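You operate a simulated robot arm through the tools that you are given. There is no shell and no other tool.

You are at the controls of a simulated robot arm. One attempt, no reset.

TASK
Unpack the LITE case and strip off its foam blocks and caps.
Fine: case, both foam blocks and both caps end on the steel bench. Set down upright: what you pick out, grey foam block.

It is judged by the outcome, as a careful person would: the job done as asked, and still so three seconds after it is handed in. It fails if anything else is knocked over, pushed out of place, dropped, spilled or broken. A push-on lid holds only when it is set on centred and level and pressed home; a screw cap is set on level and turned clockwise until tight.

THE ROBOT
A 6-joint arm with a two-finger parallel gripper, fixed in place. Base frame: the origin is at the foot of the arm, x ahead of it, y to its left, z up; the work surface is at about z = 0.8. Units: m, rad, N and s.
Its first joint turns from -2.897 to 2.897 rad. Payload 3.43 kg.
The TCP is the grasp point between the finger pads, 0.034 m short of the fingertips. In the tool frame z runs along the fingers and y along their closing line. Largest opening 0.128 m; finger width 0.024, thickness 0.012; the body of the gripper, 0.048 by 0.13 m, starts 0.096 m behind the TCP.
Orientation is told as [roll, pitch, yaw] about the base's x, y, z axes, in that order, counted from this pose: with the fingers straight down and closing along the base's y, the tool's x points along the base's -x, its y along +y and its z along -z.

THE INTERFACE
- The arm moves only by the tool play_rows. Its argument "plan" is a list of rows, each an object of numbers (a shift or turn left out is 0, a gripper value left out holds the last): "dx", "dy", "dz": the shift along the tool's x, y, z in units of 500 mm (1.0 is 500 mm); "ax", "ay", "az": the turn, a rotation vector about the tool's x, y, z in units of 120 degrees (1.0 is 120 degrees); "hand": the opening, from 0 (shut) to 1 (fully open). In form: [{"dx": .., "dy": .., "dz": .., "ax": .., "ay": .., "az": .., "hand": ..}, ...]. A call has 1 to 20 rows; each row is the pose to reach, as a shift and turn from the pose commanded when the call began, along the tool's axes at that moment. A call with a number of a shift or a turn outside -1 to 1 is refused whole. A row lasts 0.2 s, in which the tool goes at most 0.05 m and 0.15 rad; a call with a longer step from one row to the next is refused whole, and so is a gripper value outside its range. Where a pose cannot be reached the arm comes as near as it can. A force on the tool above 90 N (or 10 N above the force at the start of the call, whichever is more), or a blocked arm, ends the call early, and 0.2 s more pass. The fingers move at their own pace (about 0.153 m/s each) and stop on an object; they squeeze with about 33 N. The grip force told is the motor's: it shows also when the fingers shut on nothing. Time passes only in rows, and 0.2 s behind the last, so rows that repeat a pose let the fingers close. It gives the time, the measured TCP pose, the force on the tool (base axes), the opening and the grip force at its end, in the units of the frame above (readings bear some noise), with the torque about the TCP (base axes, N m) and any sound that the robot's microphone picked up.
- Cameras (640 x 400 px; columns grow to the right, rows downward): "scene" is fixed at [0.2167, 0.4914, 1.551]; the picture's right is [0.88, -0.48, 0.00], its down [-0.45, -0.82, -0.35] and it looks along [0.17, 0.31, -0.94] (base axes); focal length 228 px, centre (320, 200). "wrist" rides on the gripper at [0.076, -0.011, -0.16] in the tool frame; the picture's right is [0.15, 0.99, 0.00], its down [-0.88, 0.13, -0.46] and it looks along [-0.45, 0.07, 0.89] (tool axes); focal length 234 px, centre (320, 200). There is no depth. A picture from a camera that has moved, and an enlarged one, comes with that camera's place and axes in the base frame and with its lens. The place of the scene camera against the robot may be out by one fixed shift of up to 0.018 m in any direction.
- camera(camera): a new picture of that camera. It takes no simulated time.
- enlarge(camera, box): a new picture of the part [left, top, right, bottom] of that camera's present view, enlarged. It takes no simulated time.
- finish_job(): hands the job in; it is judged then, once.

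Nothing tells you positions but the pictures and the camera data. Unless the task says otherwise, let go and move clear before handing in.

The tools are called after ">>>" by a JSON object that holds its "fn" and its "kwargs". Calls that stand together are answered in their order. play_rows: Moves the arm, as the interface text tells. Its arguments: {"type":"object","properties":{"plan":{"type":"array","items":{"type":"object","properties":{"dx":{"type":"number"},"dy":{"type":"number"},"dz":{"type":"number"},"ax":{"type":"number"},"ay":{"type":"number"},"az":{"type":"number"},"hand":{"type":"number"}}}}},"required":["plan"]} The other tools are called the same way: camera (camera) takes a picture; enlarge (camera, box) takes an enlarged picture of a part of a camera's view; finish_job () hands the job in.

At the start:

```text
time: 0.0
tcp_pos: [0.5558, 0.3687, 1.0639]
tcp_rot: [0.001, -0.001, 0.0]
wrist_force: [0.5, -0.5, -0.4]
wrist_torque: [-0.02, -0.02, 0.04]
opening: 0.1281
finger_force: 0.0
```

scene: 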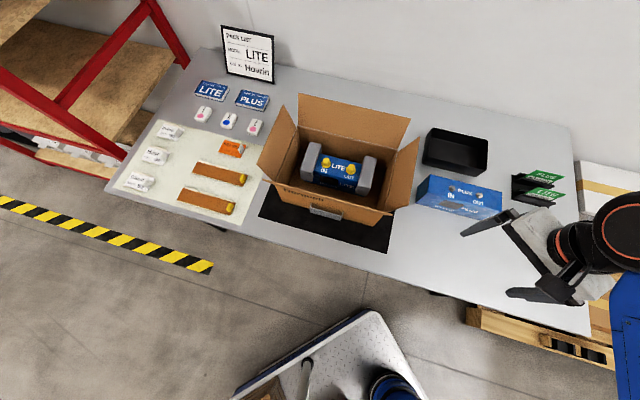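
wrist: 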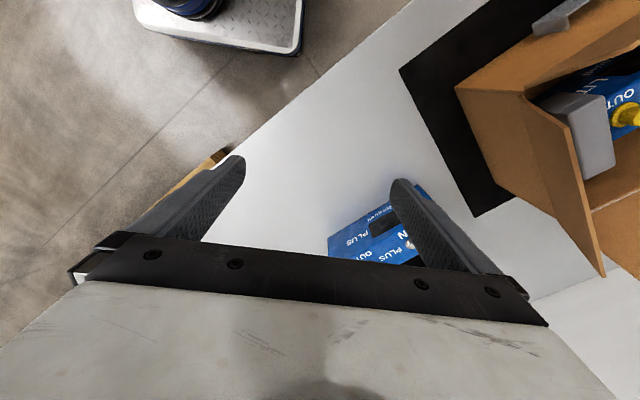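

I see a cardboard carton on a black mat with a blue LITE case inside, two grey foam end blocks and two yellow caps on it. I'll look closer before moving.

>>> {"fn": "enlarge", "kwargs": {"camera": "scene", "box": [240, 80, 440, 260]}}

>>> {"fn": "enlarge", "kwargs": {"camera": "scene", "box": [100, 20, 300, 230]}}

>>> {"fn": "enlarge", "kwargs": {"camera": "scene", "box": [390, 110, 590, 310]}}

>>> {"fn": "enlarge", "kwargs": {"camera": "wrist", "box": [320, 0, 640, 280]}}

```text
2.22 times, centred on (340, 170) of scene
camera zoom: at [0.2167, 0.4914, 1.551], right [0.88, -0.48, 0.0], down [-0.45, -0.82, -0.35], along [0.17, 0.31, -0.94], focal length 506 px, centre (276, 267)
```

zoom: 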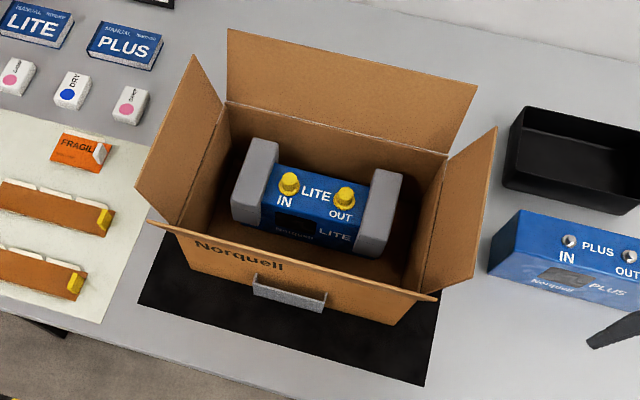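

```text
1.90 times, centred on (200, 125) of scene
camera zoom: at [0.2167, 0.4914, 1.551], right [0.88, -0.48, 0.0], down [-0.45, -0.82, -0.35], along [0.17, 0.31, -0.94], focal length 434 px, centre (549, 343)
```

zoom: 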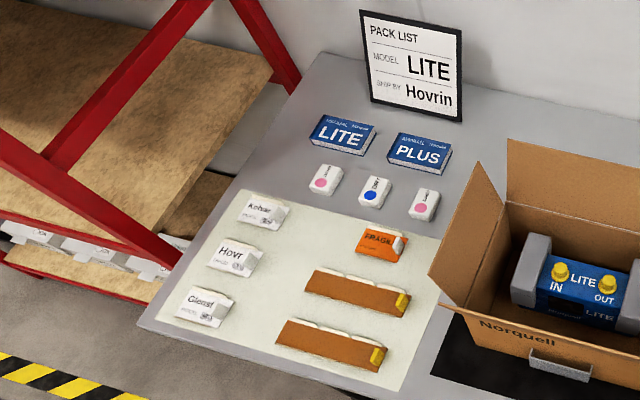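

```text
2.00 times, centred on (490, 210) of scene
camera zoom: at [0.2167, 0.4914, 1.551], right [0.88, -0.48, 0.0], down [-0.45, -0.82, -0.35], along [0.17, 0.31, -0.94], focal length 455 px, centre (-20, 180)
```

zoom: 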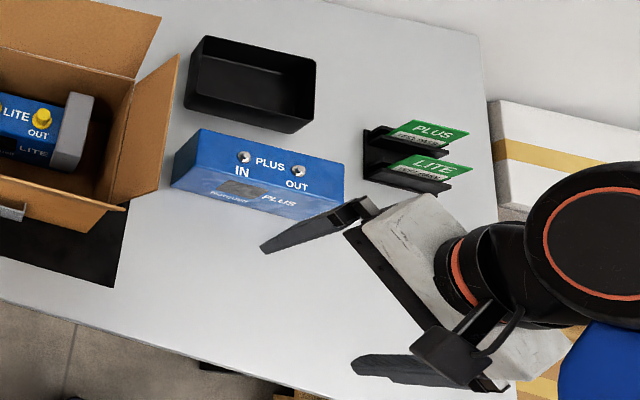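

```text
1.43 times, centred on (480, 140) of wrist
camera zoom: at [0.4812, 0.3591, 1.2233], right [-0.15, 0.99, 0.0], down [0.88, 0.13, 0.46], along [0.45, 0.07, -0.89], focal length 334 px, centre (91, 286)
```

zoom: 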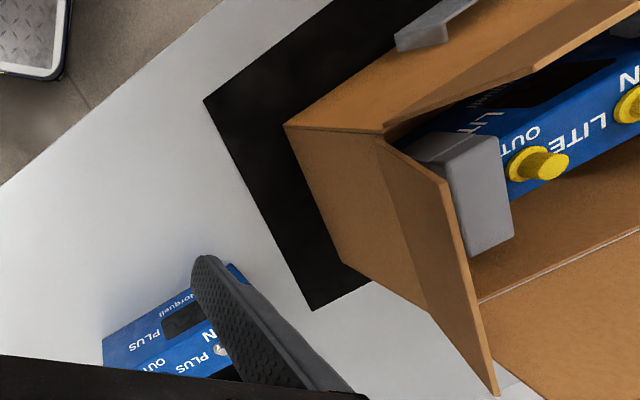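

The bench runs diagonally to the base; the carton with the LITE case is around (0.44, 0.77). I raise the hand first and swing it to look down into the carton with the wrist camera.

>>> {"fn": "play_rows", "kwargs": {"plan": [{"dz": -0.09}, {"dz": -0.18}, {"dz": -0.272}, {"dx": 0.056, "dy": 0.072, "dz": -0.272, "az": -0.047}, {"dx": 0.112, "dy": 0.1445, "dz": -0.272, "az": -0.094}, {"dx": 0.168, "dy": 0.217, "dz": -0.272, "az": -0.141}, {"dx": 0.224, "dy": 0.289, "dz": -0.272, "az": -0.1875}, {"dx": 0.28, "dy": 0.361, "dz": -0.272, "az": -0.234}, {"dx": 0.336, "dy": 0.4335, "dz": -0.272, "az": -0.281}, {"dx": 0.392, "dy": 0.506, "dz": -0.272, "az": -0.328}, {"dx": 0.448, "dy": 0.578, "dz": -0.272, "az": -0.375}, {"dx": 0.448, "dy": 0.578, "dz": -0.272, "az": -0.375}]}}

>>> {"fn": "camera", "kwargs": {"camera": "wrist"}}

>>> {"fn": "camera", "kwargs": {"camera": "scene"}}

```text
time: 2.6
tcp_pos: [0.3385, 0.6024, 1.1142]
tcp_rot: [0.001, -0.005, 0.787]
wrist_force: [0.0, 0.2, 0.5]
wrist_torque: [0.02, 0.01, 0.02]
opening: 0.1281
finger_force: 0.1
out of reach, approached as far as the arm can: row 3, 4, 5, 6, 7, 8, 9, 10, 11, 12
```

```text
taken
camera wrist: at [0.2926, 0.5401, 1.2742], right [-0.8, 0.6, 0.0], down [0.53, 0.71, 0.46], along [0.27, 0.37, -0.89], focal length 234 px, centre (320, 200)
```

wrist: 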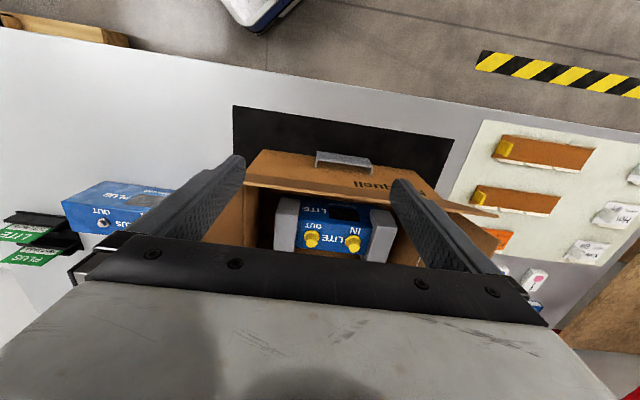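

```text
taken
```

scene: 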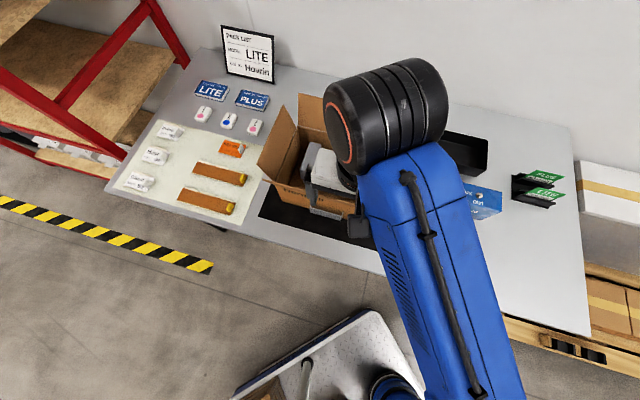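

The arm cannot go as high here as I planned (tool-down reach drops with height), so clearing the carton wall needs planning. Next I look closely at the carton from this viewpoint.

>>> {"fn": "enlarge", "kwargs": {"camera": "wrist", "box": [200, 110, 520, 270]}}

>>> {"fn": "enlarge", "kwargs": {"camera": "wrist", "box": [260, 180, 420, 270]}}

```text
2.00 times, centred on (360, 190) of wrist
camera zoom: at [0.2926, 0.5401, 1.2742], right [-0.8, 0.6, 0.0], down [0.53, 0.71, 0.46], along [0.27, 0.37, -0.89], focal length 468 px, centre (240, 220)
```

zoom: 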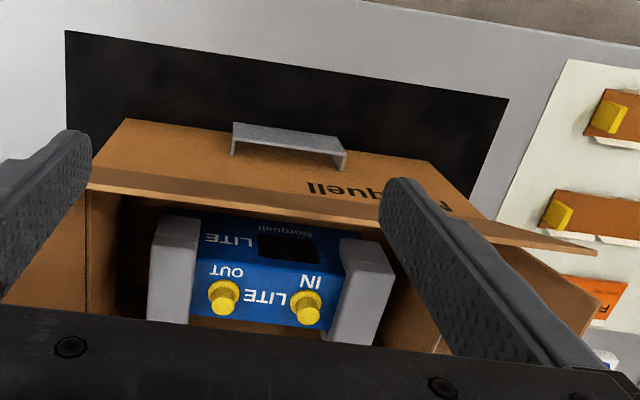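

```text
4.00 times, centred on (340, 225) of wrist
camera zoom: at [0.2926, 0.5401, 1.2742], right [-0.8, 0.6, 0.0], down [0.53, 0.71, 0.46], along [0.27, 0.37, -0.89], focal length 937 px, centre (240, 100)
```

zoom: 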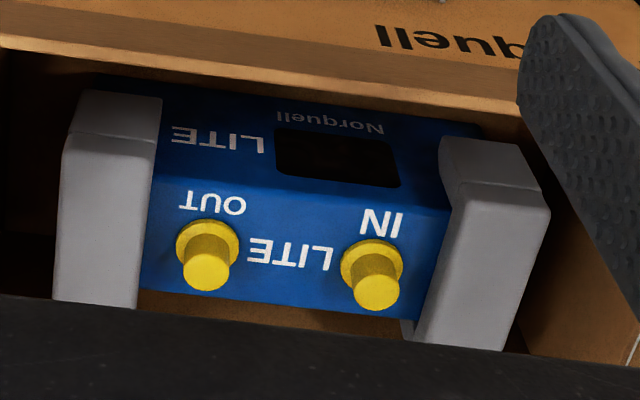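

The carton walls top out near z≈0.95, with flaps up to about 1.04. I back off a little to find how the commanded pose was handled and to get a second viewpoint for triangulation.

>>> {"fn": "play_rows", "kwargs": {"plan": [{"dx": 0.08}, {"dx": 0.16}, {"dx": 0.2, "dz": 0.05}, {"dx": 0.2, "dz": 0.1}, {"dx": 0.2, "dz": 0.1}]}}

>>> {"fn": "camera", "kwargs": {"camera": "wrist"}}

```text
time: 3.8
tcp_pos: [0.2675, 0.5306, 1.0646]
tcp_rot: [0.001, 0.0, 0.785]
wrist_force: [0.0, 0.1, 0.3]
wrist_torque: [0.0, 0.0, 0.02]
opening: 0.1281
finger_force: 0.1
```

```text
taken
camera wrist: at [0.2218, 0.4697, 1.2247], right [-0.8, 0.6, 0.0], down [0.53, 0.71, 0.46], along [0.27, 0.37, -0.89], focal length 234 px, centre (320, 200)
```

wrist: 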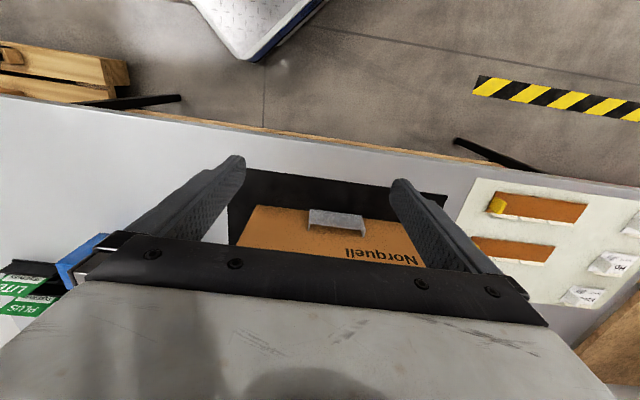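

The commanded pose gets clamped to what was reached, good. I estimate the case centre at about n≈0.85 m out along the bench normal, with its top near z≈0.905; I'll turn the hand so its fingers close across the case depth.

>>> {"fn": "play_rows", "kwargs": {"plan": [{"az": 0.068}, {"az": 0.136}, {"az": 0.204}, {"az": 0.272}, {"az": 0.34}, {"az": 0.408}, {"az": 0.476}, {"az": 0.544}, {"az": 0.612}, {"az": 0.68}, {"az": 0.75}, {"az": 0.75}]}}

>>> {"fn": "camera", "kwargs": {"camera": "wrist"}}

>>> {"fn": "camera", "kwargs": {"camera": "scene"}}

```text
time: 6.4
tcp_pos: [0.2665, 0.5301, 1.0636]
tcp_rot: [0.001, 0.0, -0.789]
wrist_force: [0.5, 0.3, -0.5]
wrist_torque: [0.0, 0.0, -0.01]
opening: 0.1281
finger_force: 0.1
```

```text
taken
camera wrist: at [0.2057, 0.5772, 1.2236], right [0.6, 0.8, 0.0], down [0.71, -0.53, 0.46], along [0.37, -0.27, -0.89], focal length 234 px, centre (320, 200)
```

wrist: 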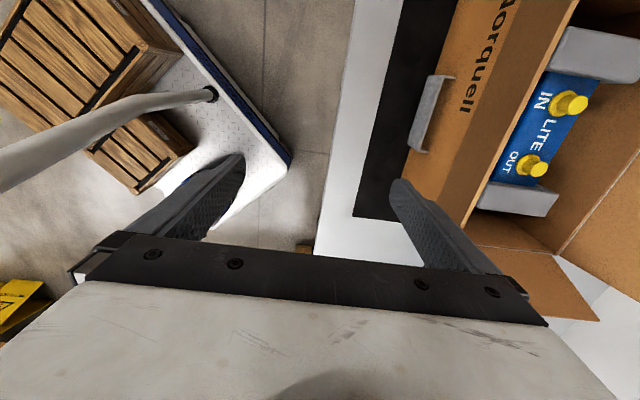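

```text
taken
```

scene: 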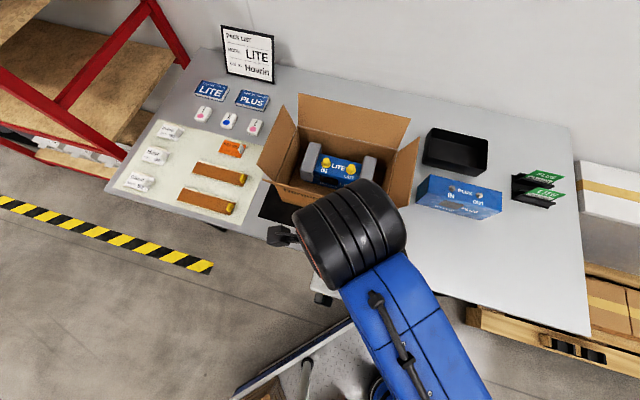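

This view shows the case in the carton from another side; I enlarge it for measurements.

>>> {"fn": "enlarge", "kwargs": {"camera": "wrist", "box": [440, 0, 640, 230]}}

>>> {"fn": "enlarge", "kwargs": {"camera": "wrist", "box": [340, 0, 640, 330]}}

```text
1.74 times, centred on (540, 115) of wrist
camera zoom: at [0.2057, 0.5772, 1.2236], right [0.6, 0.8, 0.0], down [0.71, -0.53, 0.46], along [0.37, -0.27, -0.89], focal length 407 px, centre (-63, 348)
```

zoom: 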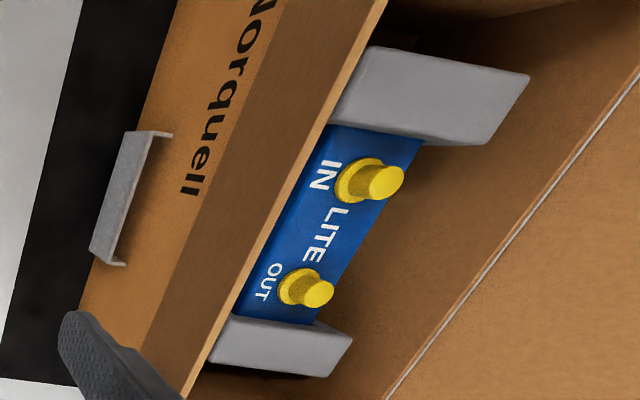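

```text
1.21 times, centred on (490, 165) of wrist
camera zoom: at [0.2057, 0.5772, 1.2236], right [0.6, 0.8, 0.0], down [0.71, -0.53, 0.46], along [0.37, -0.27, -0.89], focal length 284 px, centre (114, 242)
```

zoom: 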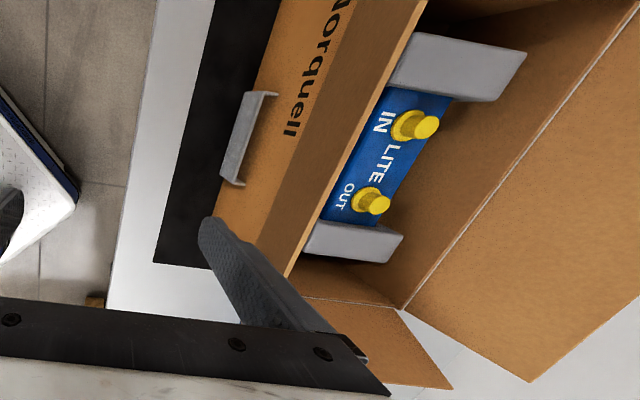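

>>> {"fn": "enlarge", "kwargs": {"camera": "wrist", "box": [540, 10, 620, 120]}}

>>> {"fn": "enlarge", "kwargs": {"camera": "wrist", "box": [480, 80, 600, 220]}}

>>> {"fn": "enlarge", "kwargs": {"camera": "scene", "box": [280, 120, 400, 210]}}

```text
3.64 times, centred on (580, 65) of wrist
camera zoom: at [0.2057, 0.5772, 1.2236], right [0.6, 0.8, 0.0], down [0.71, -0.53, 0.46], along [0.37, -0.27, -0.89], focal length 852 px, centre (-626, 691)
```

zoom: 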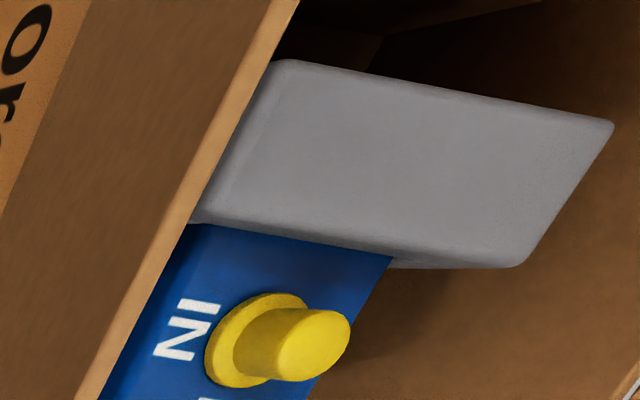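

```text
2.86 times, centred on (540, 150) of wrist
camera zoom: at [0.2057, 0.5772, 1.2236], right [0.6, 0.8, 0.0], down [0.71, -0.53, 0.46], along [0.37, -0.27, -0.89], focal length 669 px, centre (-309, 343)
```

zoom: 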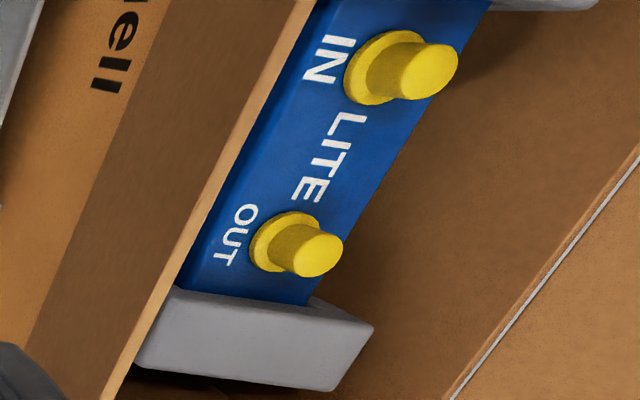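

```text
4.44 times, centred on (340, 165) of scene
camera zoom: at [0.2167, 0.4914, 1.551], right [0.88, -0.48, 0.0], down [-0.45, -0.82, -0.35], along [0.17, 0.31, -0.94], focal length 1012 px, centre (231, 356)
```

zoom: 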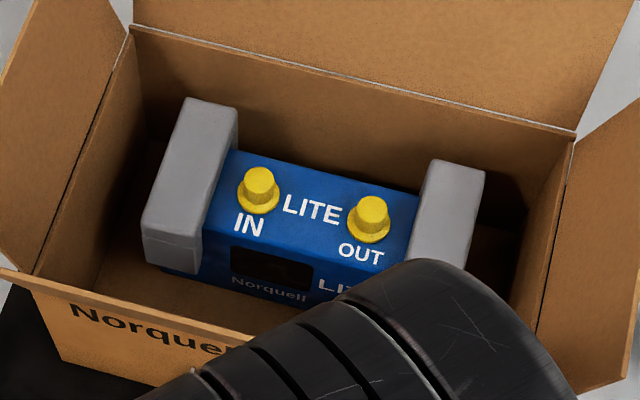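

I now read the layout: case body roughly n 0.825–0.89, top z≈0.893, two grey foam saddles over its ends (top z≈0.93) and yellow caps at s≈-0.20 and -0.28. Lifting it over the flaps will need a tilted tool, so I test that reach empty in the air first.

>>> {"fn": "play_rows", "kwargs": {"plan": [{"dz": -0.08, "ax": -0.0625}, {"dz": -0.153, "ax": -0.125}, {"dz": -0.153, "ax": -0.1875}, {"dz": -0.153, "ax": -0.25}, {"dz": -0.153, "ax": -0.25, "dy": 0.09, "dx": 0.03}, {"dz": -0.153, "ax": -0.25, "dy": 0.18, "dx": 0.06}, {"dz": -0.153, "ax": -0.25, "dy": 0.27, "dx": 0.09}, {"dz": -0.153, "ax": -0.25, "dy": 0.35, "dx": 0.108}, {"dz": -0.153, "ax": -0.25, "dy": 0.374, "dx": 0.108}, {"dz": -0.153, "ax": -0.25, "dy": 0.374, "dx": 0.108}]}}

>>> {"fn": "camera", "kwargs": {"camera": "wrist"}}

```text
time: 8.6
tcp_pos: [0.3601, 0.6978, 1.1399]
tcp_rot: [0.523, 0.0, -0.787]
wrist_force: [1.0, 0.1, 0.6]
wrist_torque: [-0.01, 0.0, 0.02]
opening: 0.1282
finger_force: 0.2
```

```text
taken
camera wrist: at [0.2435, 0.6892, 1.2725], right [0.5, 0.71, 0.49], down [0.54, -0.7, 0.46], along [0.67, 0.04, -0.74], focal length 234 px, centre (320, 200)
```

wrist: 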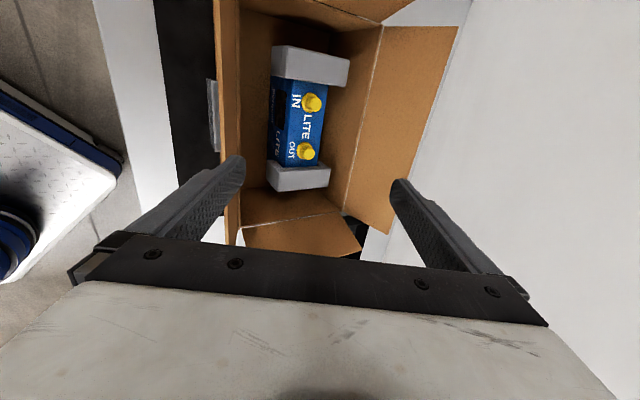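

The tilted pose is reachable (n≈0.75, z≈1.14), so lifting over the front flap will work. This view sees straight into the carton; I measure from it.

>>> {"fn": "enlarge", "kwargs": {"camera": "wrist", "box": [240, 30, 380, 200]}}

>>> {"fn": "enlarge", "kwargs": {"camera": "wrist", "box": [180, 0, 480, 260]}}

```text
2.35 times, centred on (310, 115) of wrist
camera zoom: at [0.2435, 0.6892, 1.2725], right [0.5, 0.71, 0.49], down [0.54, -0.7, 0.46], along [0.67, 0.04, -0.74], focal length 551 px, centre (344, 400)
```

zoom: 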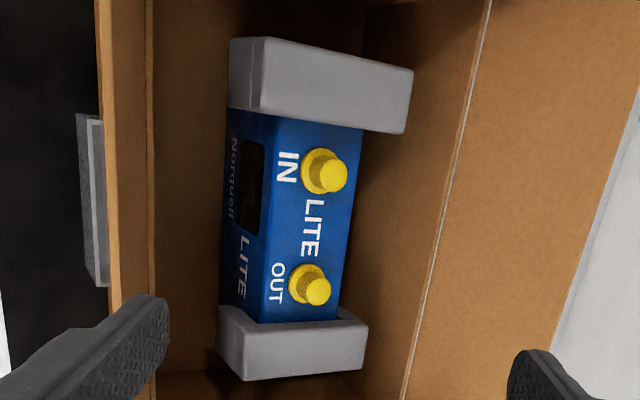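

```text
1.54 times, centred on (330, 130) of wrist
camera zoom: at [0.2435, 0.6892, 1.2725], right [0.5, 0.71, 0.49], down [0.54, -0.7, 0.46], along [0.67, 0.04, -0.74], focal length 360 px, centre (305, 308)
```

zoom: 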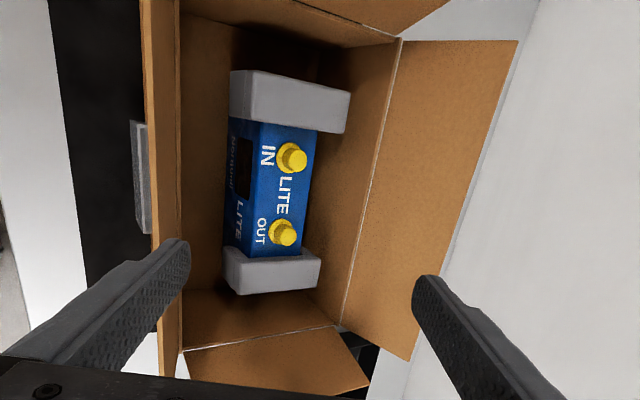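

>>> {"fn": "camera", "kwargs": {"camera": "scene"}}

```text
taken
```

scene: 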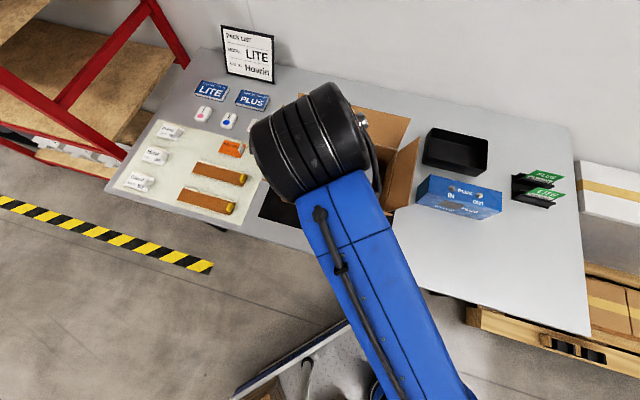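

The case is well located. Before descending I want to check whether the forearm would clear the front flap, so I look at the arm's geometry.

>>> {"fn": "enlarge", "kwargs": {"camera": "scene", "box": [220, 60, 520, 400]}}

```text
1.18 times, centred on (370, 230) of scene
camera zoom: at [0.2167, 0.4914, 1.551], right [0.88, -0.48, 0.0], down [-0.45, -0.82, -0.35], along [0.17, 0.31, -0.94], focal length 268 px, centre (261, 165)
```

zoom: 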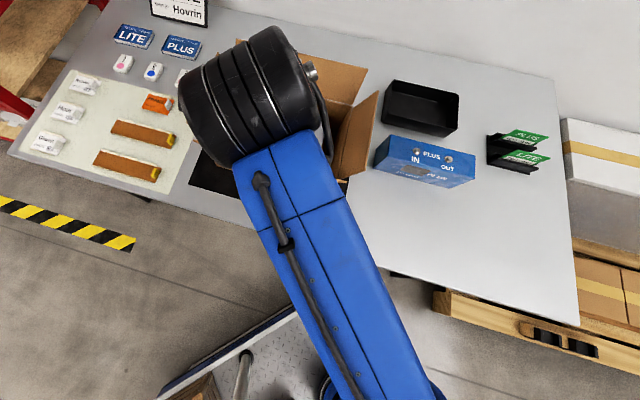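

The forearm could come low over the front flap when picking. I look at the PLUS case's bare jacks (to know what is under the caps) and at the flap hinges before deciding how to approach.

>>> {"fn": "enlarge", "kwargs": {"camera": "scene", "box": [410, 165, 510, 225]}}

>>> {"fn": "enlarge", "kwargs": {"camera": "wrist", "box": [200, 0, 300, 130]}}

>>> {"fn": "enlarge", "kwargs": {"camera": "wrist", "box": [290, 80, 340, 170]}}

```text
6.40 times, centred on (460, 195) of scene
camera zoom: at [0.2167, 0.4914, 1.551], right [0.88, -0.48, 0.0], down [-0.45, -0.82, -0.35], along [0.17, 0.31, -0.94], focal length 1457 px, centre (-576, 232)
```

zoom: 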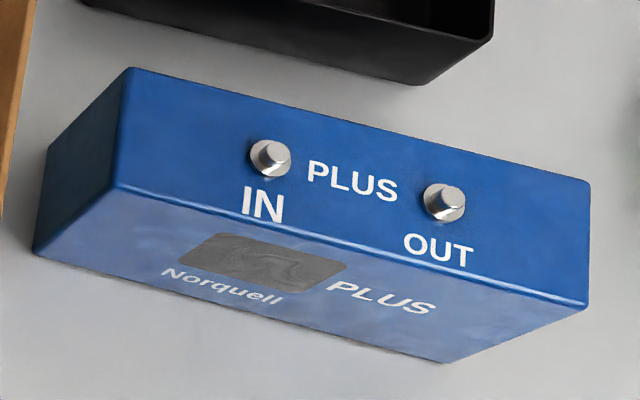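

```text
3.08 times, centred on (250, 65) of wrist
camera zoom: at [0.2435, 0.6892, 1.2725], right [0.5, 0.71, 0.49], down [0.54, -0.7, 0.46], along [0.67, 0.04, -0.74], focal length 720 px, centre (535, 615)
```

zoom: 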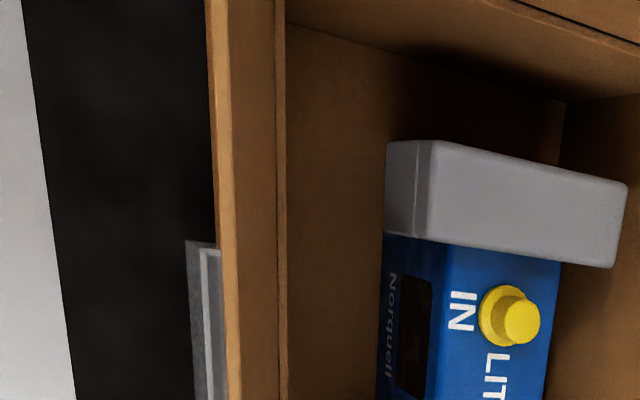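

```text
4.44 times, centred on (315, 125) of wrist
camera zoom: at [0.2435, 0.6892, 1.2725], right [0.5, 0.71, 0.49], down [0.54, -0.7, 0.46], along [0.67, 0.04, -0.74], focal length 1041 px, centre (342, 533)
```

zoom: 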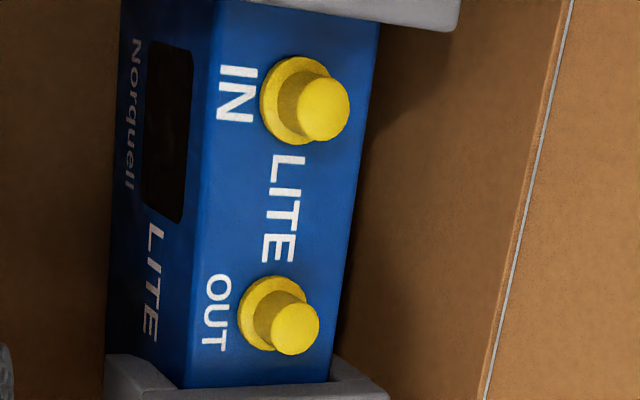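

I suspect the flaps are hinged; I will first test the front flap very gently with closed fingertips from the inside, watching the force, since the forearm will pass low over it. Moving to just inside the flap near its right end.

>>> {"fn": "play_rows", "kwargs": {"plan": [{"dx": -0.08, "hand": 0}, {"dx": -0.16, "hand": 0}, {"dx": -0.218, "hand": 0}, {"dx": -0.218, "ax": 0.056, "dy": -0.0255, "dz": 0.047}, {"dx": -0.218, "ax": 0.111, "dy": -0.051, "dz": 0.094}, {"dx": -0.218, "ax": 0.1667, "dy": -0.0766, "dz": 0.1406}, {"dx": -0.218, "ax": 0.1667, "dy": -0.0766, "dz": 0.1406}]}}

>>> {"fn": "camera", "kwargs": {"camera": "wrist"}}

>>> {"fn": "camera", "kwargs": {"camera": "scene"}}

```text
time: 10.2
tcp_pos: [0.439, 0.6246, 1.0592]
tcp_rot: [0.174, 0.0, -0.786]
wrist_force: [-0.1, -0.2, -0.5]
wrist_torque: [0.03, -0.02, -0.01]
opening: 0.0
finger_force: 33.9
```

```text
taken
camera wrist: at [0.3585, 0.6521, 1.2147], right [0.59, 0.79, 0.17], down [0.66, -0.59, 0.47], along [0.47, -0.16, -0.87], focal length 234 px, centre (320, 200)
```

wrist: 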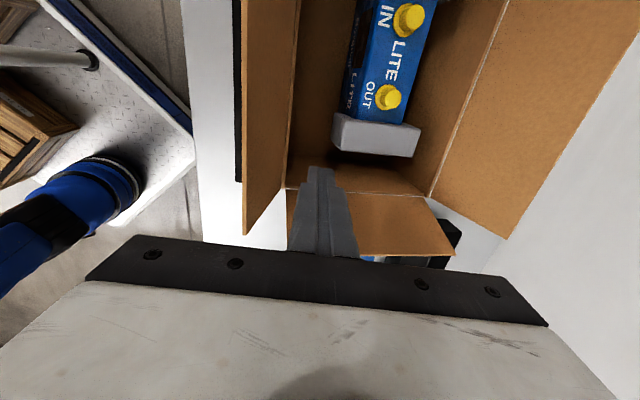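

```text
taken
```

scene: 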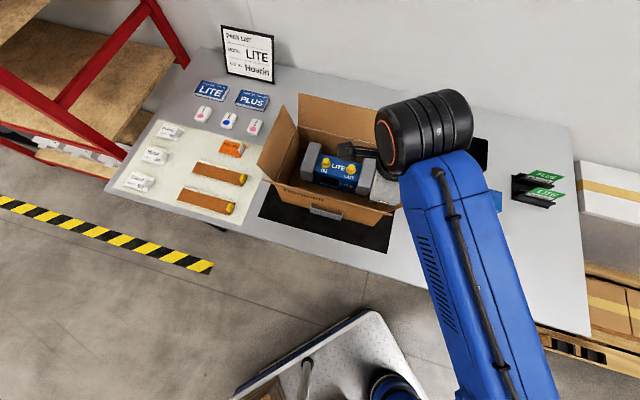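

The visible base of the arm seems nearer the bench than I assumed, so reach may be better than feared. I move the hand directly above the case at a safe height, vertical, and check the reach and forearm line from there.

>>> {"fn": "play_rows", "kwargs": {"plan": [{"dx": 0.055, "dy": 0.053, "dz": 0.009}, {"dx": 0.11, "dy": 0.105, "dz": 0.0185}, {"dx": 0.165, "dy": 0.158, "dz": 0.028}, {"dx": 0.22, "dy": 0.211, "dz": 0.037}, {"dx": 0.22, "dy": 0.204, "dz": 0.076, "ax": 0.0416}, {"dx": 0.22, "dy": 0.197, "dz": 0.116, "ax": 0.0833}, {"dx": 0.22, "dy": 0.197, "dz": 0.116, "ax": 0.0833}]}}

>>> {"fn": "camera", "kwargs": {"camera": "wrist"}}

>>> {"fn": "camera", "kwargs": {"camera": "scene"}}

```text
time: 11.8
tcp_pos: [0.4304, 0.7505, 0.9968]
tcp_rot: [0.001, 0.002, -0.786]
wrist_force: [-0.2, 0.4, 0.7]
wrist_torque: [0.0, 0.04, -0.03]
opening: 0.0
finger_force: 33.4
out of reach, approached as far as the arm can: row 4, 5, 6, 7
```

```text
taken
camera wrist: at [0.3694, 0.7956, 1.1567], right [0.6, 0.8, 0.0], down [0.71, -0.53, 0.45], along [0.37, -0.27, -0.89], focal length 234 px, centre (320, 200)
```

wrist: 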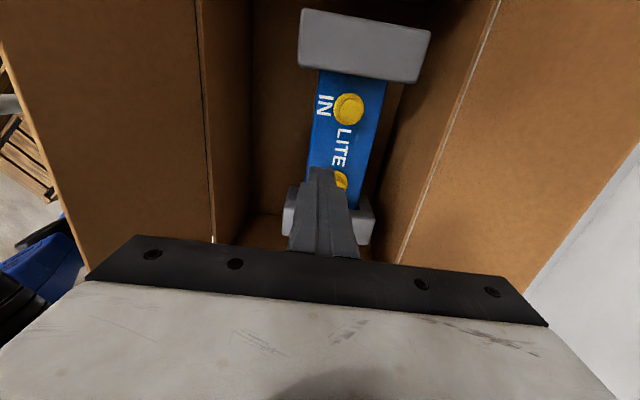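

```text
taken
```

scene: 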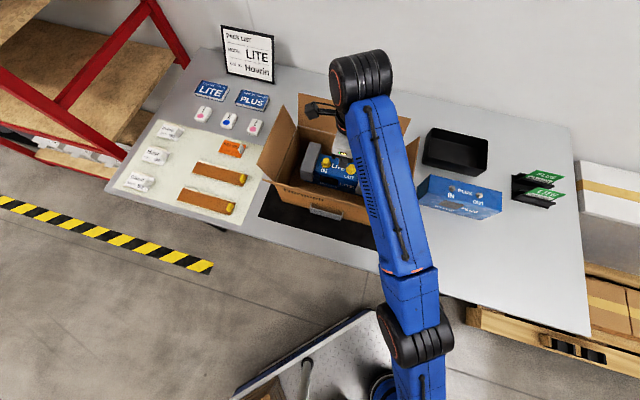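

>>> {"fn": "enlarge", "kwargs": {"camera": "scene", "box": [280, 30, 500, 400]}}

>>> {"fn": "enlarge", "kwargs": {"camera": "scene", "box": [240, 80, 440, 260]}}

```text
1.08 times, centred on (390, 215) of scene (not enlarged: the box is as wide or as high as the picture)
camera zoom: at [0.2167, 0.4914, 1.551], right [0.88, -0.48, 0.0], down [-0.45, -0.82, -0.35], along [0.17, 0.31, -0.94], focal length 246 px, centre (244, 184)
```

zoom: 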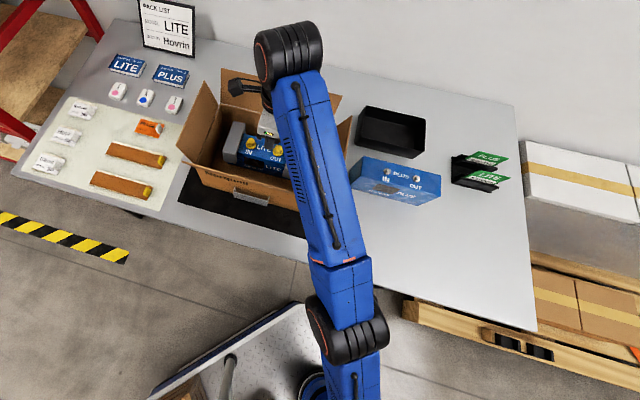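

```text
2.22 times, centred on (340, 170) of scene
camera zoom: at [0.2167, 0.4914, 1.551], right [0.88, -0.48, 0.0], down [-0.45, -0.82, -0.35], along [0.17, 0.31, -0.94], focal length 506 px, centre (276, 267)
```

zoom: 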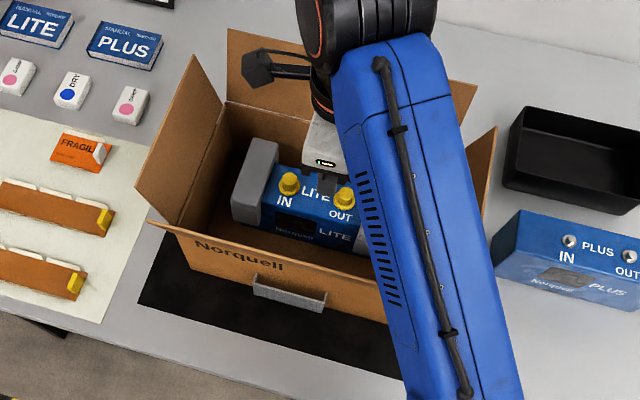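

The arm reaches (n≈0.835, z≈0.997) upright and gets better lower down. I open to 0.10 m, centre over the case and come down in small steps, checking force and pictures.

>>> {"fn": "play_rows", "kwargs": {"plan": [{"hand": 0.78}, {"dz": 0.03, "dx": 0.01, "dy": 0.016, "hand": 0.78}, {"dz": 0.06, "dx": 0.02, "dy": 0.032, "hand": 0.78}, {"dz": 0.0936, "dx": 0.029, "dy": 0.049, "hand": 0.78}, {"dz": 0.0936, "dx": 0.029, "dy": 0.049, "hand": 0.78}]}}

>>> {"fn": "camera", "kwargs": {"camera": "wrist"}}

>>> {"fn": "camera", "kwargs": {"camera": "scene"}}

```text
time: 13.0
tcp_pos: [0.4371, 0.7785, 0.9497]
tcp_rot: [0.0, 0.001, -0.786]
wrist_force: [0.5, 0.1, -0.1]
wrist_torque: [-0.01, 0.0, 0.0]
opening: 0.0997
finger_force: 0.1
```

```text
taken
camera wrist: at [0.3768, 0.825, 1.1095], right [0.6, 0.8, 0.0], down [0.71, -0.53, 0.46], along [0.37, -0.27, -0.89], focal length 234 px, centre (320, 200)
```

wrist: 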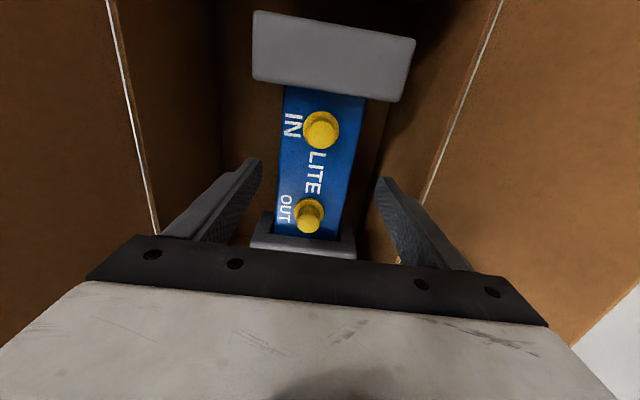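

```text
taken
```

scene: 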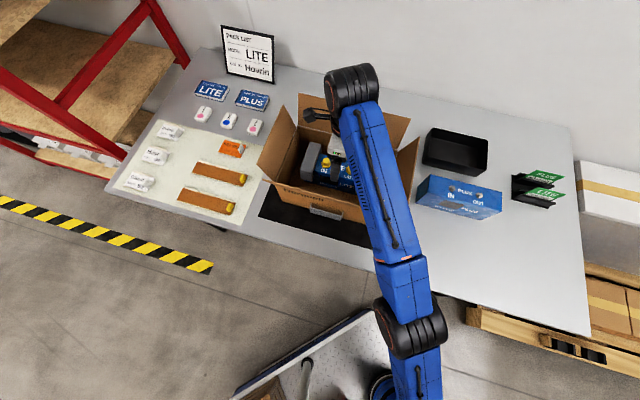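

Centred well over the case, no contact. I go down slowly in 1 cm rows.

>>> {"fn": "play_rows", "kwargs": {"plan": [{"dz": 0.02, "hand": 0.78}, {"dz": 0.04, "hand": 0.78}, {"dz": 0.06, "hand": 0.78}, {"dz": 0.06, "hand": 0.78}]}}

>>> {"fn": "camera", "kwargs": {"camera": "wrist"}}

>>> {"fn": "enlarge", "kwargs": {"camera": "scene", "box": [240, 80, 440, 260]}}

```text
time: 14.0
tcp_pos: [0.4381, 0.7784, 0.9197]
tcp_rot: [0.0, 0.0, -0.785]
wrist_force: [0.1, -0.7, 0.9]
wrist_torque: [0.02, 0.01, 0.0]
opening: 0.0997
finger_force: 0.2
```

```text
taken
camera wrist: at [0.3771, 0.8249, 1.0795], right [0.6, 0.8, 0.0], down [0.71, -0.53, 0.46], along [0.37, -0.27, -0.89], focal length 234 px, centre (320, 200)
```

wrist: 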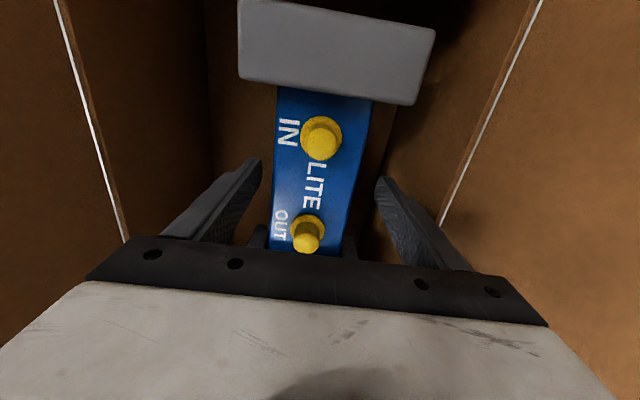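

```text
2.22 times, centred on (340, 170) of scene
camera zoom: at [0.2167, 0.4914, 1.551], right [0.88, -0.48, 0.0], down [-0.45, -0.82, -0.35], along [0.17, 0.31, -0.94], focal length 506 px, centre (276, 267)
```

zoom: 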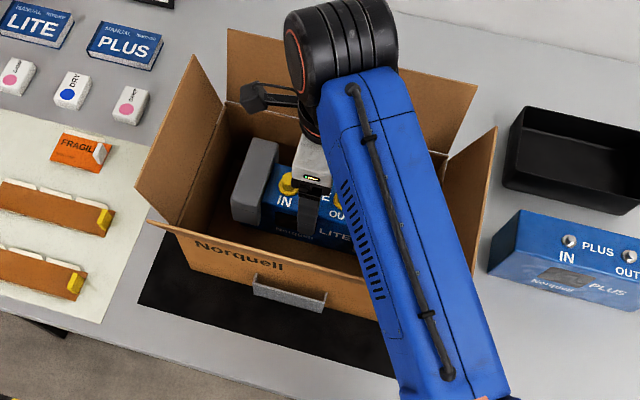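

Carton and flaps are unchanged. I continue down to about z=0.886 for the grip.

>>> {"fn": "play_rows", "kwargs": {"plan": [{"dz": 0.016, "hand": 0.78}, {"dz": 0.032, "hand": 0.78}, {"dz": 0.05, "hand": 0.78}, {"dz": 0.066, "hand": 0.78}, {"dz": 0.066, "hand": 0.78}]}}

>>> {"fn": "camera", "kwargs": {"camera": "wrist"}}

>>> {"fn": "enlarge", "kwargs": {"camera": "scene", "box": [240, 80, 440, 260]}}

```text
time: 15.2
tcp_pos: [0.4386, 0.7786, 0.886]
tcp_rot: [-0.001, -0.003, -0.786]
wrist_force: [1.2, 0.5, -1.1]
wrist_torque: [0.01, 0.0, 0.01]
opening: 0.0998
finger_force: 0.1
```

```text
taken
camera wrist: at [0.3774, 0.8249, 1.0468], right [0.6, 0.8, 0.0], down [0.71, -0.53, 0.46], along [0.37, -0.27, -0.89], focal length 234 px, centre (320, 200)
```

wrist: 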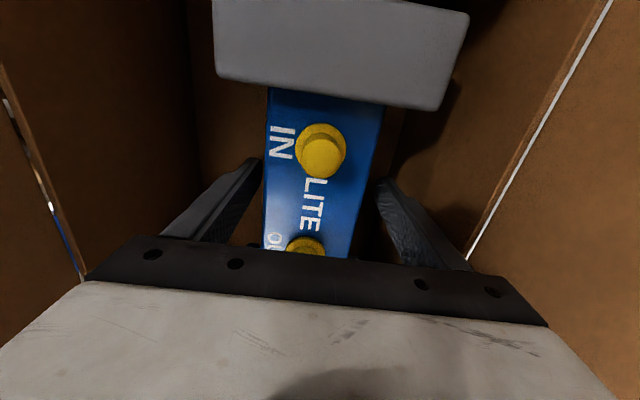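

```text
2.22 times, centred on (340, 170) of scene
camera zoom: at [0.2167, 0.4914, 1.551], right [0.88, -0.48, 0.0], down [-0.45, -0.82, -0.35], along [0.17, 0.31, -0.94], focal length 506 px, centre (276, 267)
```

zoom: 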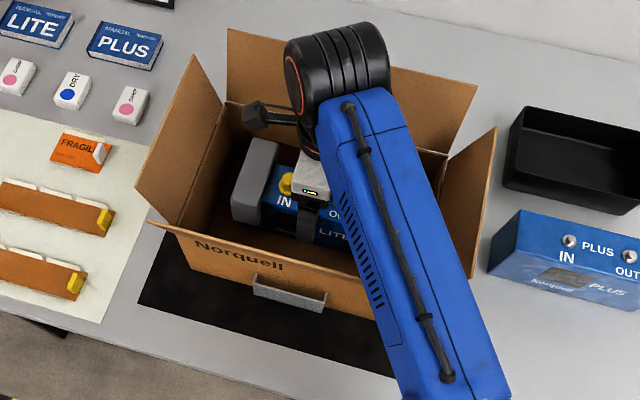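

No contact, everything in place. I close the fingers on the case body.

>>> {"fn": "play_rows", "kwargs": {"plan": [{"hand": 0}, {"hand": 0}, {"hand": 0}]}}

>>> {"fn": "camera", "kwargs": {"camera": "wrist"}}

```text
time: 16.0
tcp_pos: [0.4375, 0.7784, 0.8875]
tcp_rot: [0.0, 0.0, -0.786]
wrist_force: [-1.5, 2.8, 2.4]
wrist_torque: [0.01, -0.21, 0.06]
opening: 0.068
finger_force: 32.6
```

```text
taken
camera wrist: at [0.3773, 0.825, 1.0469], right [0.6, 0.8, 0.0], down [0.71, -0.53, 0.46], along [0.37, -0.27, -0.89], focal length 234 px, centre (320, 200)
```

wrist: 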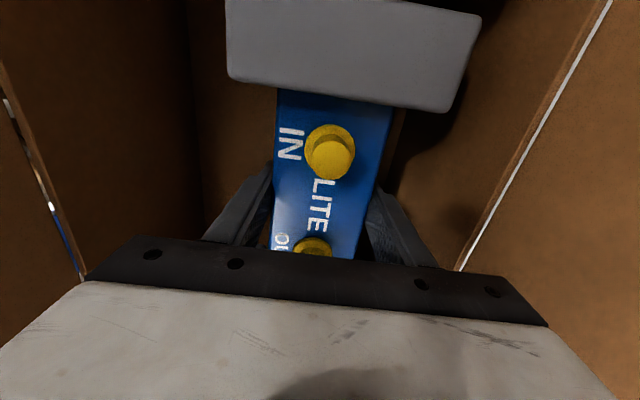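

The case is gripped (0.068 m wide). I lift 2 cm straight up to feel the weight and check the grip.

>>> {"fn": "play_rows", "kwargs": {"plan": [{"dz": -0.01, "hand": 0}, {"dz": -0.02, "hand": 0}, {"dz": -0.03, "hand": 0}, {"dz": -0.04, "hand": 0}, {"dz": -0.04, "hand": 0}]}}

>>> {"fn": "camera", "kwargs": {"camera": "wrist"}}

>>> {"fn": "enlarge", "kwargs": {"camera": "scene", "box": [240, 80, 440, 260]}}

```text
time: 17.2
tcp_pos: [0.4386, 0.7783, 0.9064]
tcp_rot: [-0.003, 0.001, -0.786]
wrist_force: [0.8, 0.0, -10.4]
wrist_torque: [-0.03, -0.02, -0.02]
opening: 0.0681
finger_force: 33.2
```

```text
taken
camera wrist: at [0.3782, 0.8253, 1.0659], right [0.6, 0.8, 0.0], down [0.71, -0.53, 0.46], along [0.37, -0.27, -0.89], focal length 234 px, centre (320, 200)
```

wrist: 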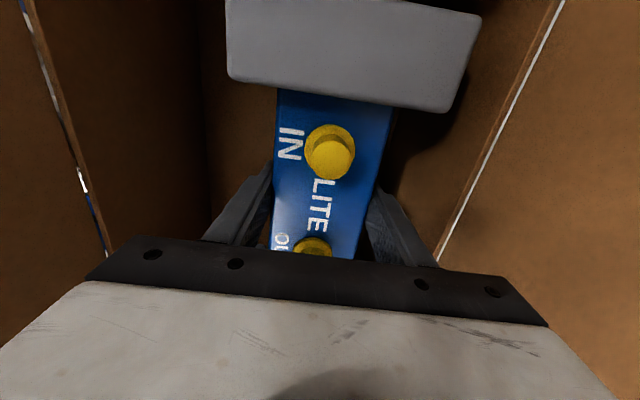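

```text
2.22 times, centred on (340, 170) of scene
camera zoom: at [0.2167, 0.4914, 1.551], right [0.88, -0.48, 0.0], down [-0.45, -0.82, -0.35], along [0.17, 0.31, -0.94], focal length 506 px, centre (276, 267)
```

zoom: 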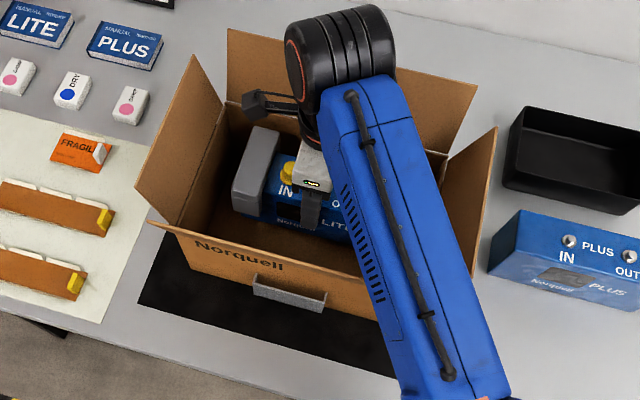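

The case hangs securely (about 1 kg), foams included. I now lift along a path that tilts the hand outward as it rises, stopping midway for a check.

>>> {"fn": "play_rows", "kwargs": {"plan": [{"dy": -0.002, "dz": -0.039, "hand": 0}, {"dy": -0.005, "dz": -0.077, "hand": 0}, {"dy": -0.013, "dz": -0.117, "ax": -0.0333, "hand": 0}, {"dy": -0.021, "dz": -0.157, "ax": -0.0667, "hand": 0}, {"dy": -0.031, "dz": -0.201, "ax": -0.1042, "hand": 0}, {"dy": -0.041, "dz": -0.247, "ax": -0.1417, "hand": 0}, {"dy": -0.041, "dz": -0.247, "ax": -0.1417, "hand": 0}]}}

>>> {"fn": "camera", "kwargs": {"camera": "wrist"}}

>>> {"fn": "camera", "kwargs": {"camera": "scene"}}

```text
time: 18.8
tcp_pos: [0.4248, 0.7636, 1.0301]
tcp_rot: [0.295, 0.001, -0.784]
wrist_force: [0.3, -0.4, -9.4]
wrist_torque: [-0.02, 0.03, -0.01]
opening: 0.0679
finger_force: 32.6
```

```text
taken
camera wrist: at [0.3302, 0.7777, 1.1789], right [0.57, 0.77, 0.29], down [0.62, -0.63, 0.47], along [0.55, -0.09, -0.83], focal length 234 px, centre (320, 200)
```

wrist: 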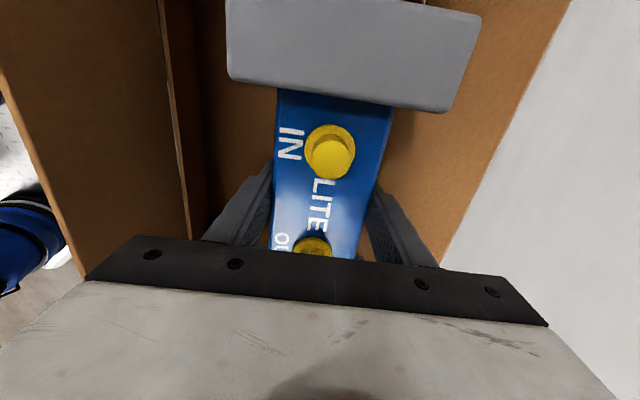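

```text
taken
```

scene: 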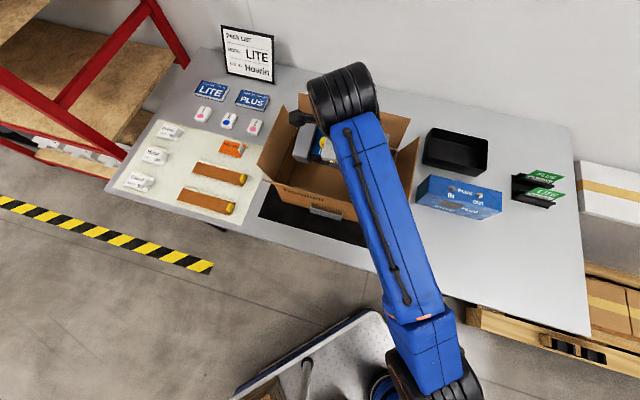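

All good so far; I continue raising and tilting to clear the flap tops.

>>> {"fn": "play_rows", "kwargs": {"plan": [{"dy": 0.0033, "dz": -0.045, "ax": -0.0375, "hand": 0}, {"dy": 0.0072, "dz": -0.0919, "ax": -0.075, "hand": 0}, {"dy": 0.0105, "dz": -0.1369, "ax": -0.1125, "hand": 0}, {"dy": 0.0143, "dz": -0.1837, "ax": -0.15, "hand": 0}, {"dy": 0.0164, "dz": -0.2249, "ax": -0.1708, "hand": 0}, {"dy": 0.0186, "dz": -0.2661, "ax": -0.1917, "hand": 0}, {"dy": 0.0186, "dz": -0.2661, "ax": -0.1917, "hand": 0}]}}

>>> {"fn": "camera", "kwargs": {"camera": "wrist"}}

>>> {"fn": "camera", "kwargs": {"camera": "scene"}}

```text
time: 20.4
tcp_pos: [0.4025, 0.7435, 1.1614]
tcp_rot: [0.697, 0.001, -0.786]
wrist_force: [-0.3, -0.3, -8.9]
wrist_torque: [-0.09, 0.1, 0.0]
opening: 0.0677
finger_force: 33.2
```

```text
taken
camera wrist: at [0.2707, 0.7201, 1.2761], right [0.43, 0.64, 0.64], down [0.49, -0.76, 0.43], along [0.76, 0.12, -0.64], focal length 234 px, centre (320, 200)
```

wrist: 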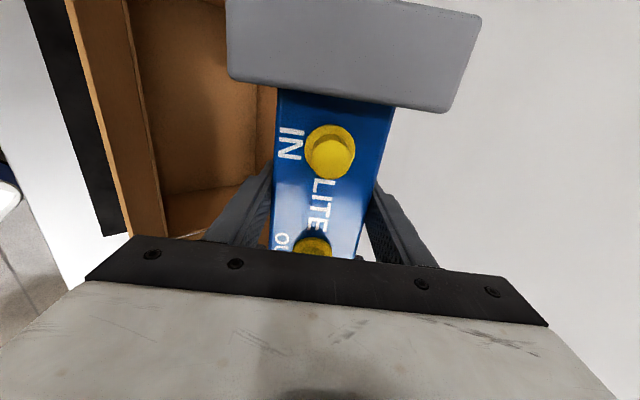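

```text
taken
```

scene: 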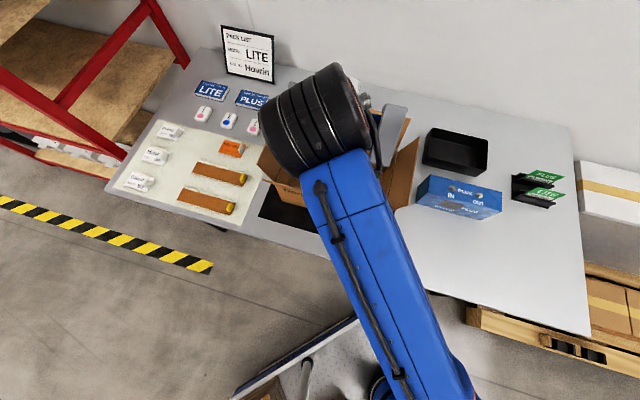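

The case hangs clear above all flaps (lowest point about 1.075). I carry it at this height diagonally to the free steel area front-right (s≈+0.25).

>>> {"fn": "play_rows", "kwargs": {"plan": [{"dx": -0.039, "dy": -0.0089, "dz": -0.008, "hand": 0}, {"dx": -0.118, "dy": -0.0268, "dz": -0.0241, "hand": 0}, {"dx": -0.196, "dy": -0.0447, "dz": -0.0401, "hand": 0}, {"dx": -0.275, "dy": -0.0626, "dz": -0.0562, "hand": 0}, {"dx": -0.3535, "dy": -0.0804, "dz": -0.0722, "hand": 0}, {"dx": -0.432, "dy": -0.0983, "dz": -0.0883, "hand": 0}, {"dx": -0.5106, "dy": -0.1162, "dz": -0.1043, "hand": 0}, {"dx": -0.589, "dy": -0.134, "dz": -0.1204, "hand": 0}, {"dx": -0.668, "dy": -0.1519, "dz": -0.1364, "hand": 0}, {"dx": -0.746, "dy": -0.1698, "dz": -0.1525, "hand": 0}, {"dx": -0.825, "dy": -0.1877, "dz": -0.1685, "hand": 0}, {"dx": -0.903, "dy": -0.2055, "dz": -0.1846, "hand": 0}, {"dx": -0.9525, "dy": -0.2167, "dz": -0.1946, "hand": 0}, {"dx": -0.982, "dy": -0.2234, "dz": -0.2006, "hand": 0}, {"dx": -0.982, "dy": -0.2234, "dz": -0.2006, "hand": 0}]}}

>>> {"fn": "camera", "kwargs": {"camera": "scene"}}

>>> {"fn": "camera", "kwargs": {"camera": "wrist"}}

```text
time: 23.6
tcp_pos: [0.6433, 0.2898, 1.1654]
tcp_rot: [0.699, 0.001, -0.785]
wrist_force: [0.3, 0.4, -9.7]
wrist_torque: [-0.11, 0.11, -0.02]
opening: 0.0678
finger_force: 32.8
```

```text
taken
```

scene: 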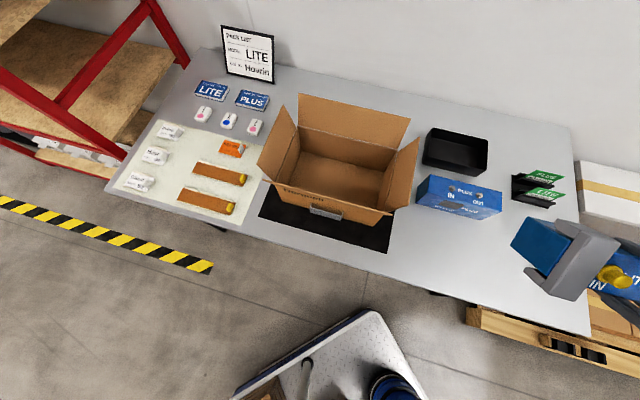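

```text
taken
camera wrist: at [0.5112, 0.2651, 1.2811], right [0.43, 0.64, 0.64], down [0.49, -0.76, 0.43], along [0.76, 0.12, -0.64], focal length 234 px, centre (320, 200)
```

wrist: 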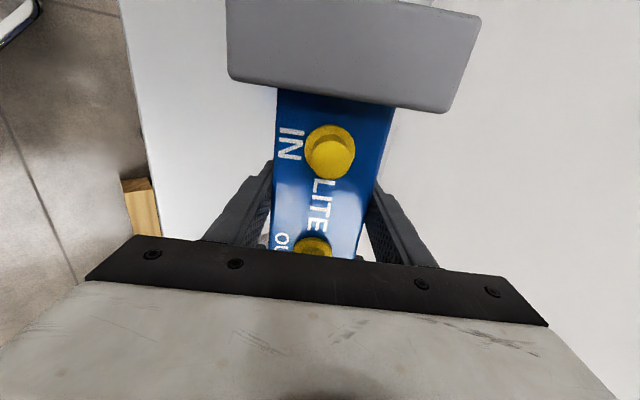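

The case is out and the carton undisturbed. I zoom in on how the foam sits on the case end before setting down.

>>> {"fn": "enlarge", "kwargs": {"camera": "scene", "box": [490, 190, 640, 340]}}

```text
2.67 times, centred on (565, 265) of scene
camera zoom: at [0.2167, 0.4914, 1.551], right [0.88, -0.48, 0.0], down [-0.45, -0.82, -0.35], along [0.17, 0.31, -0.94], focal length 607 px, centre (-333, 27)
```

zoom: 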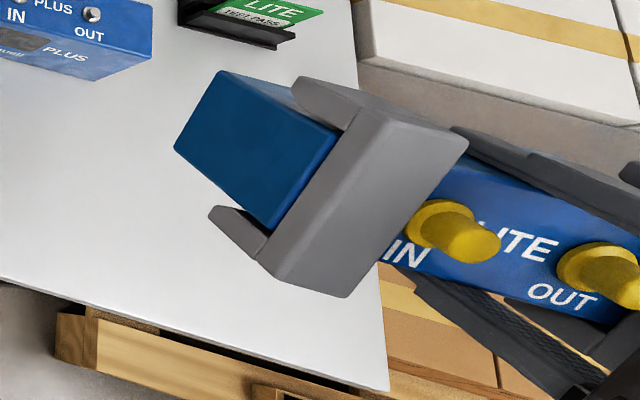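

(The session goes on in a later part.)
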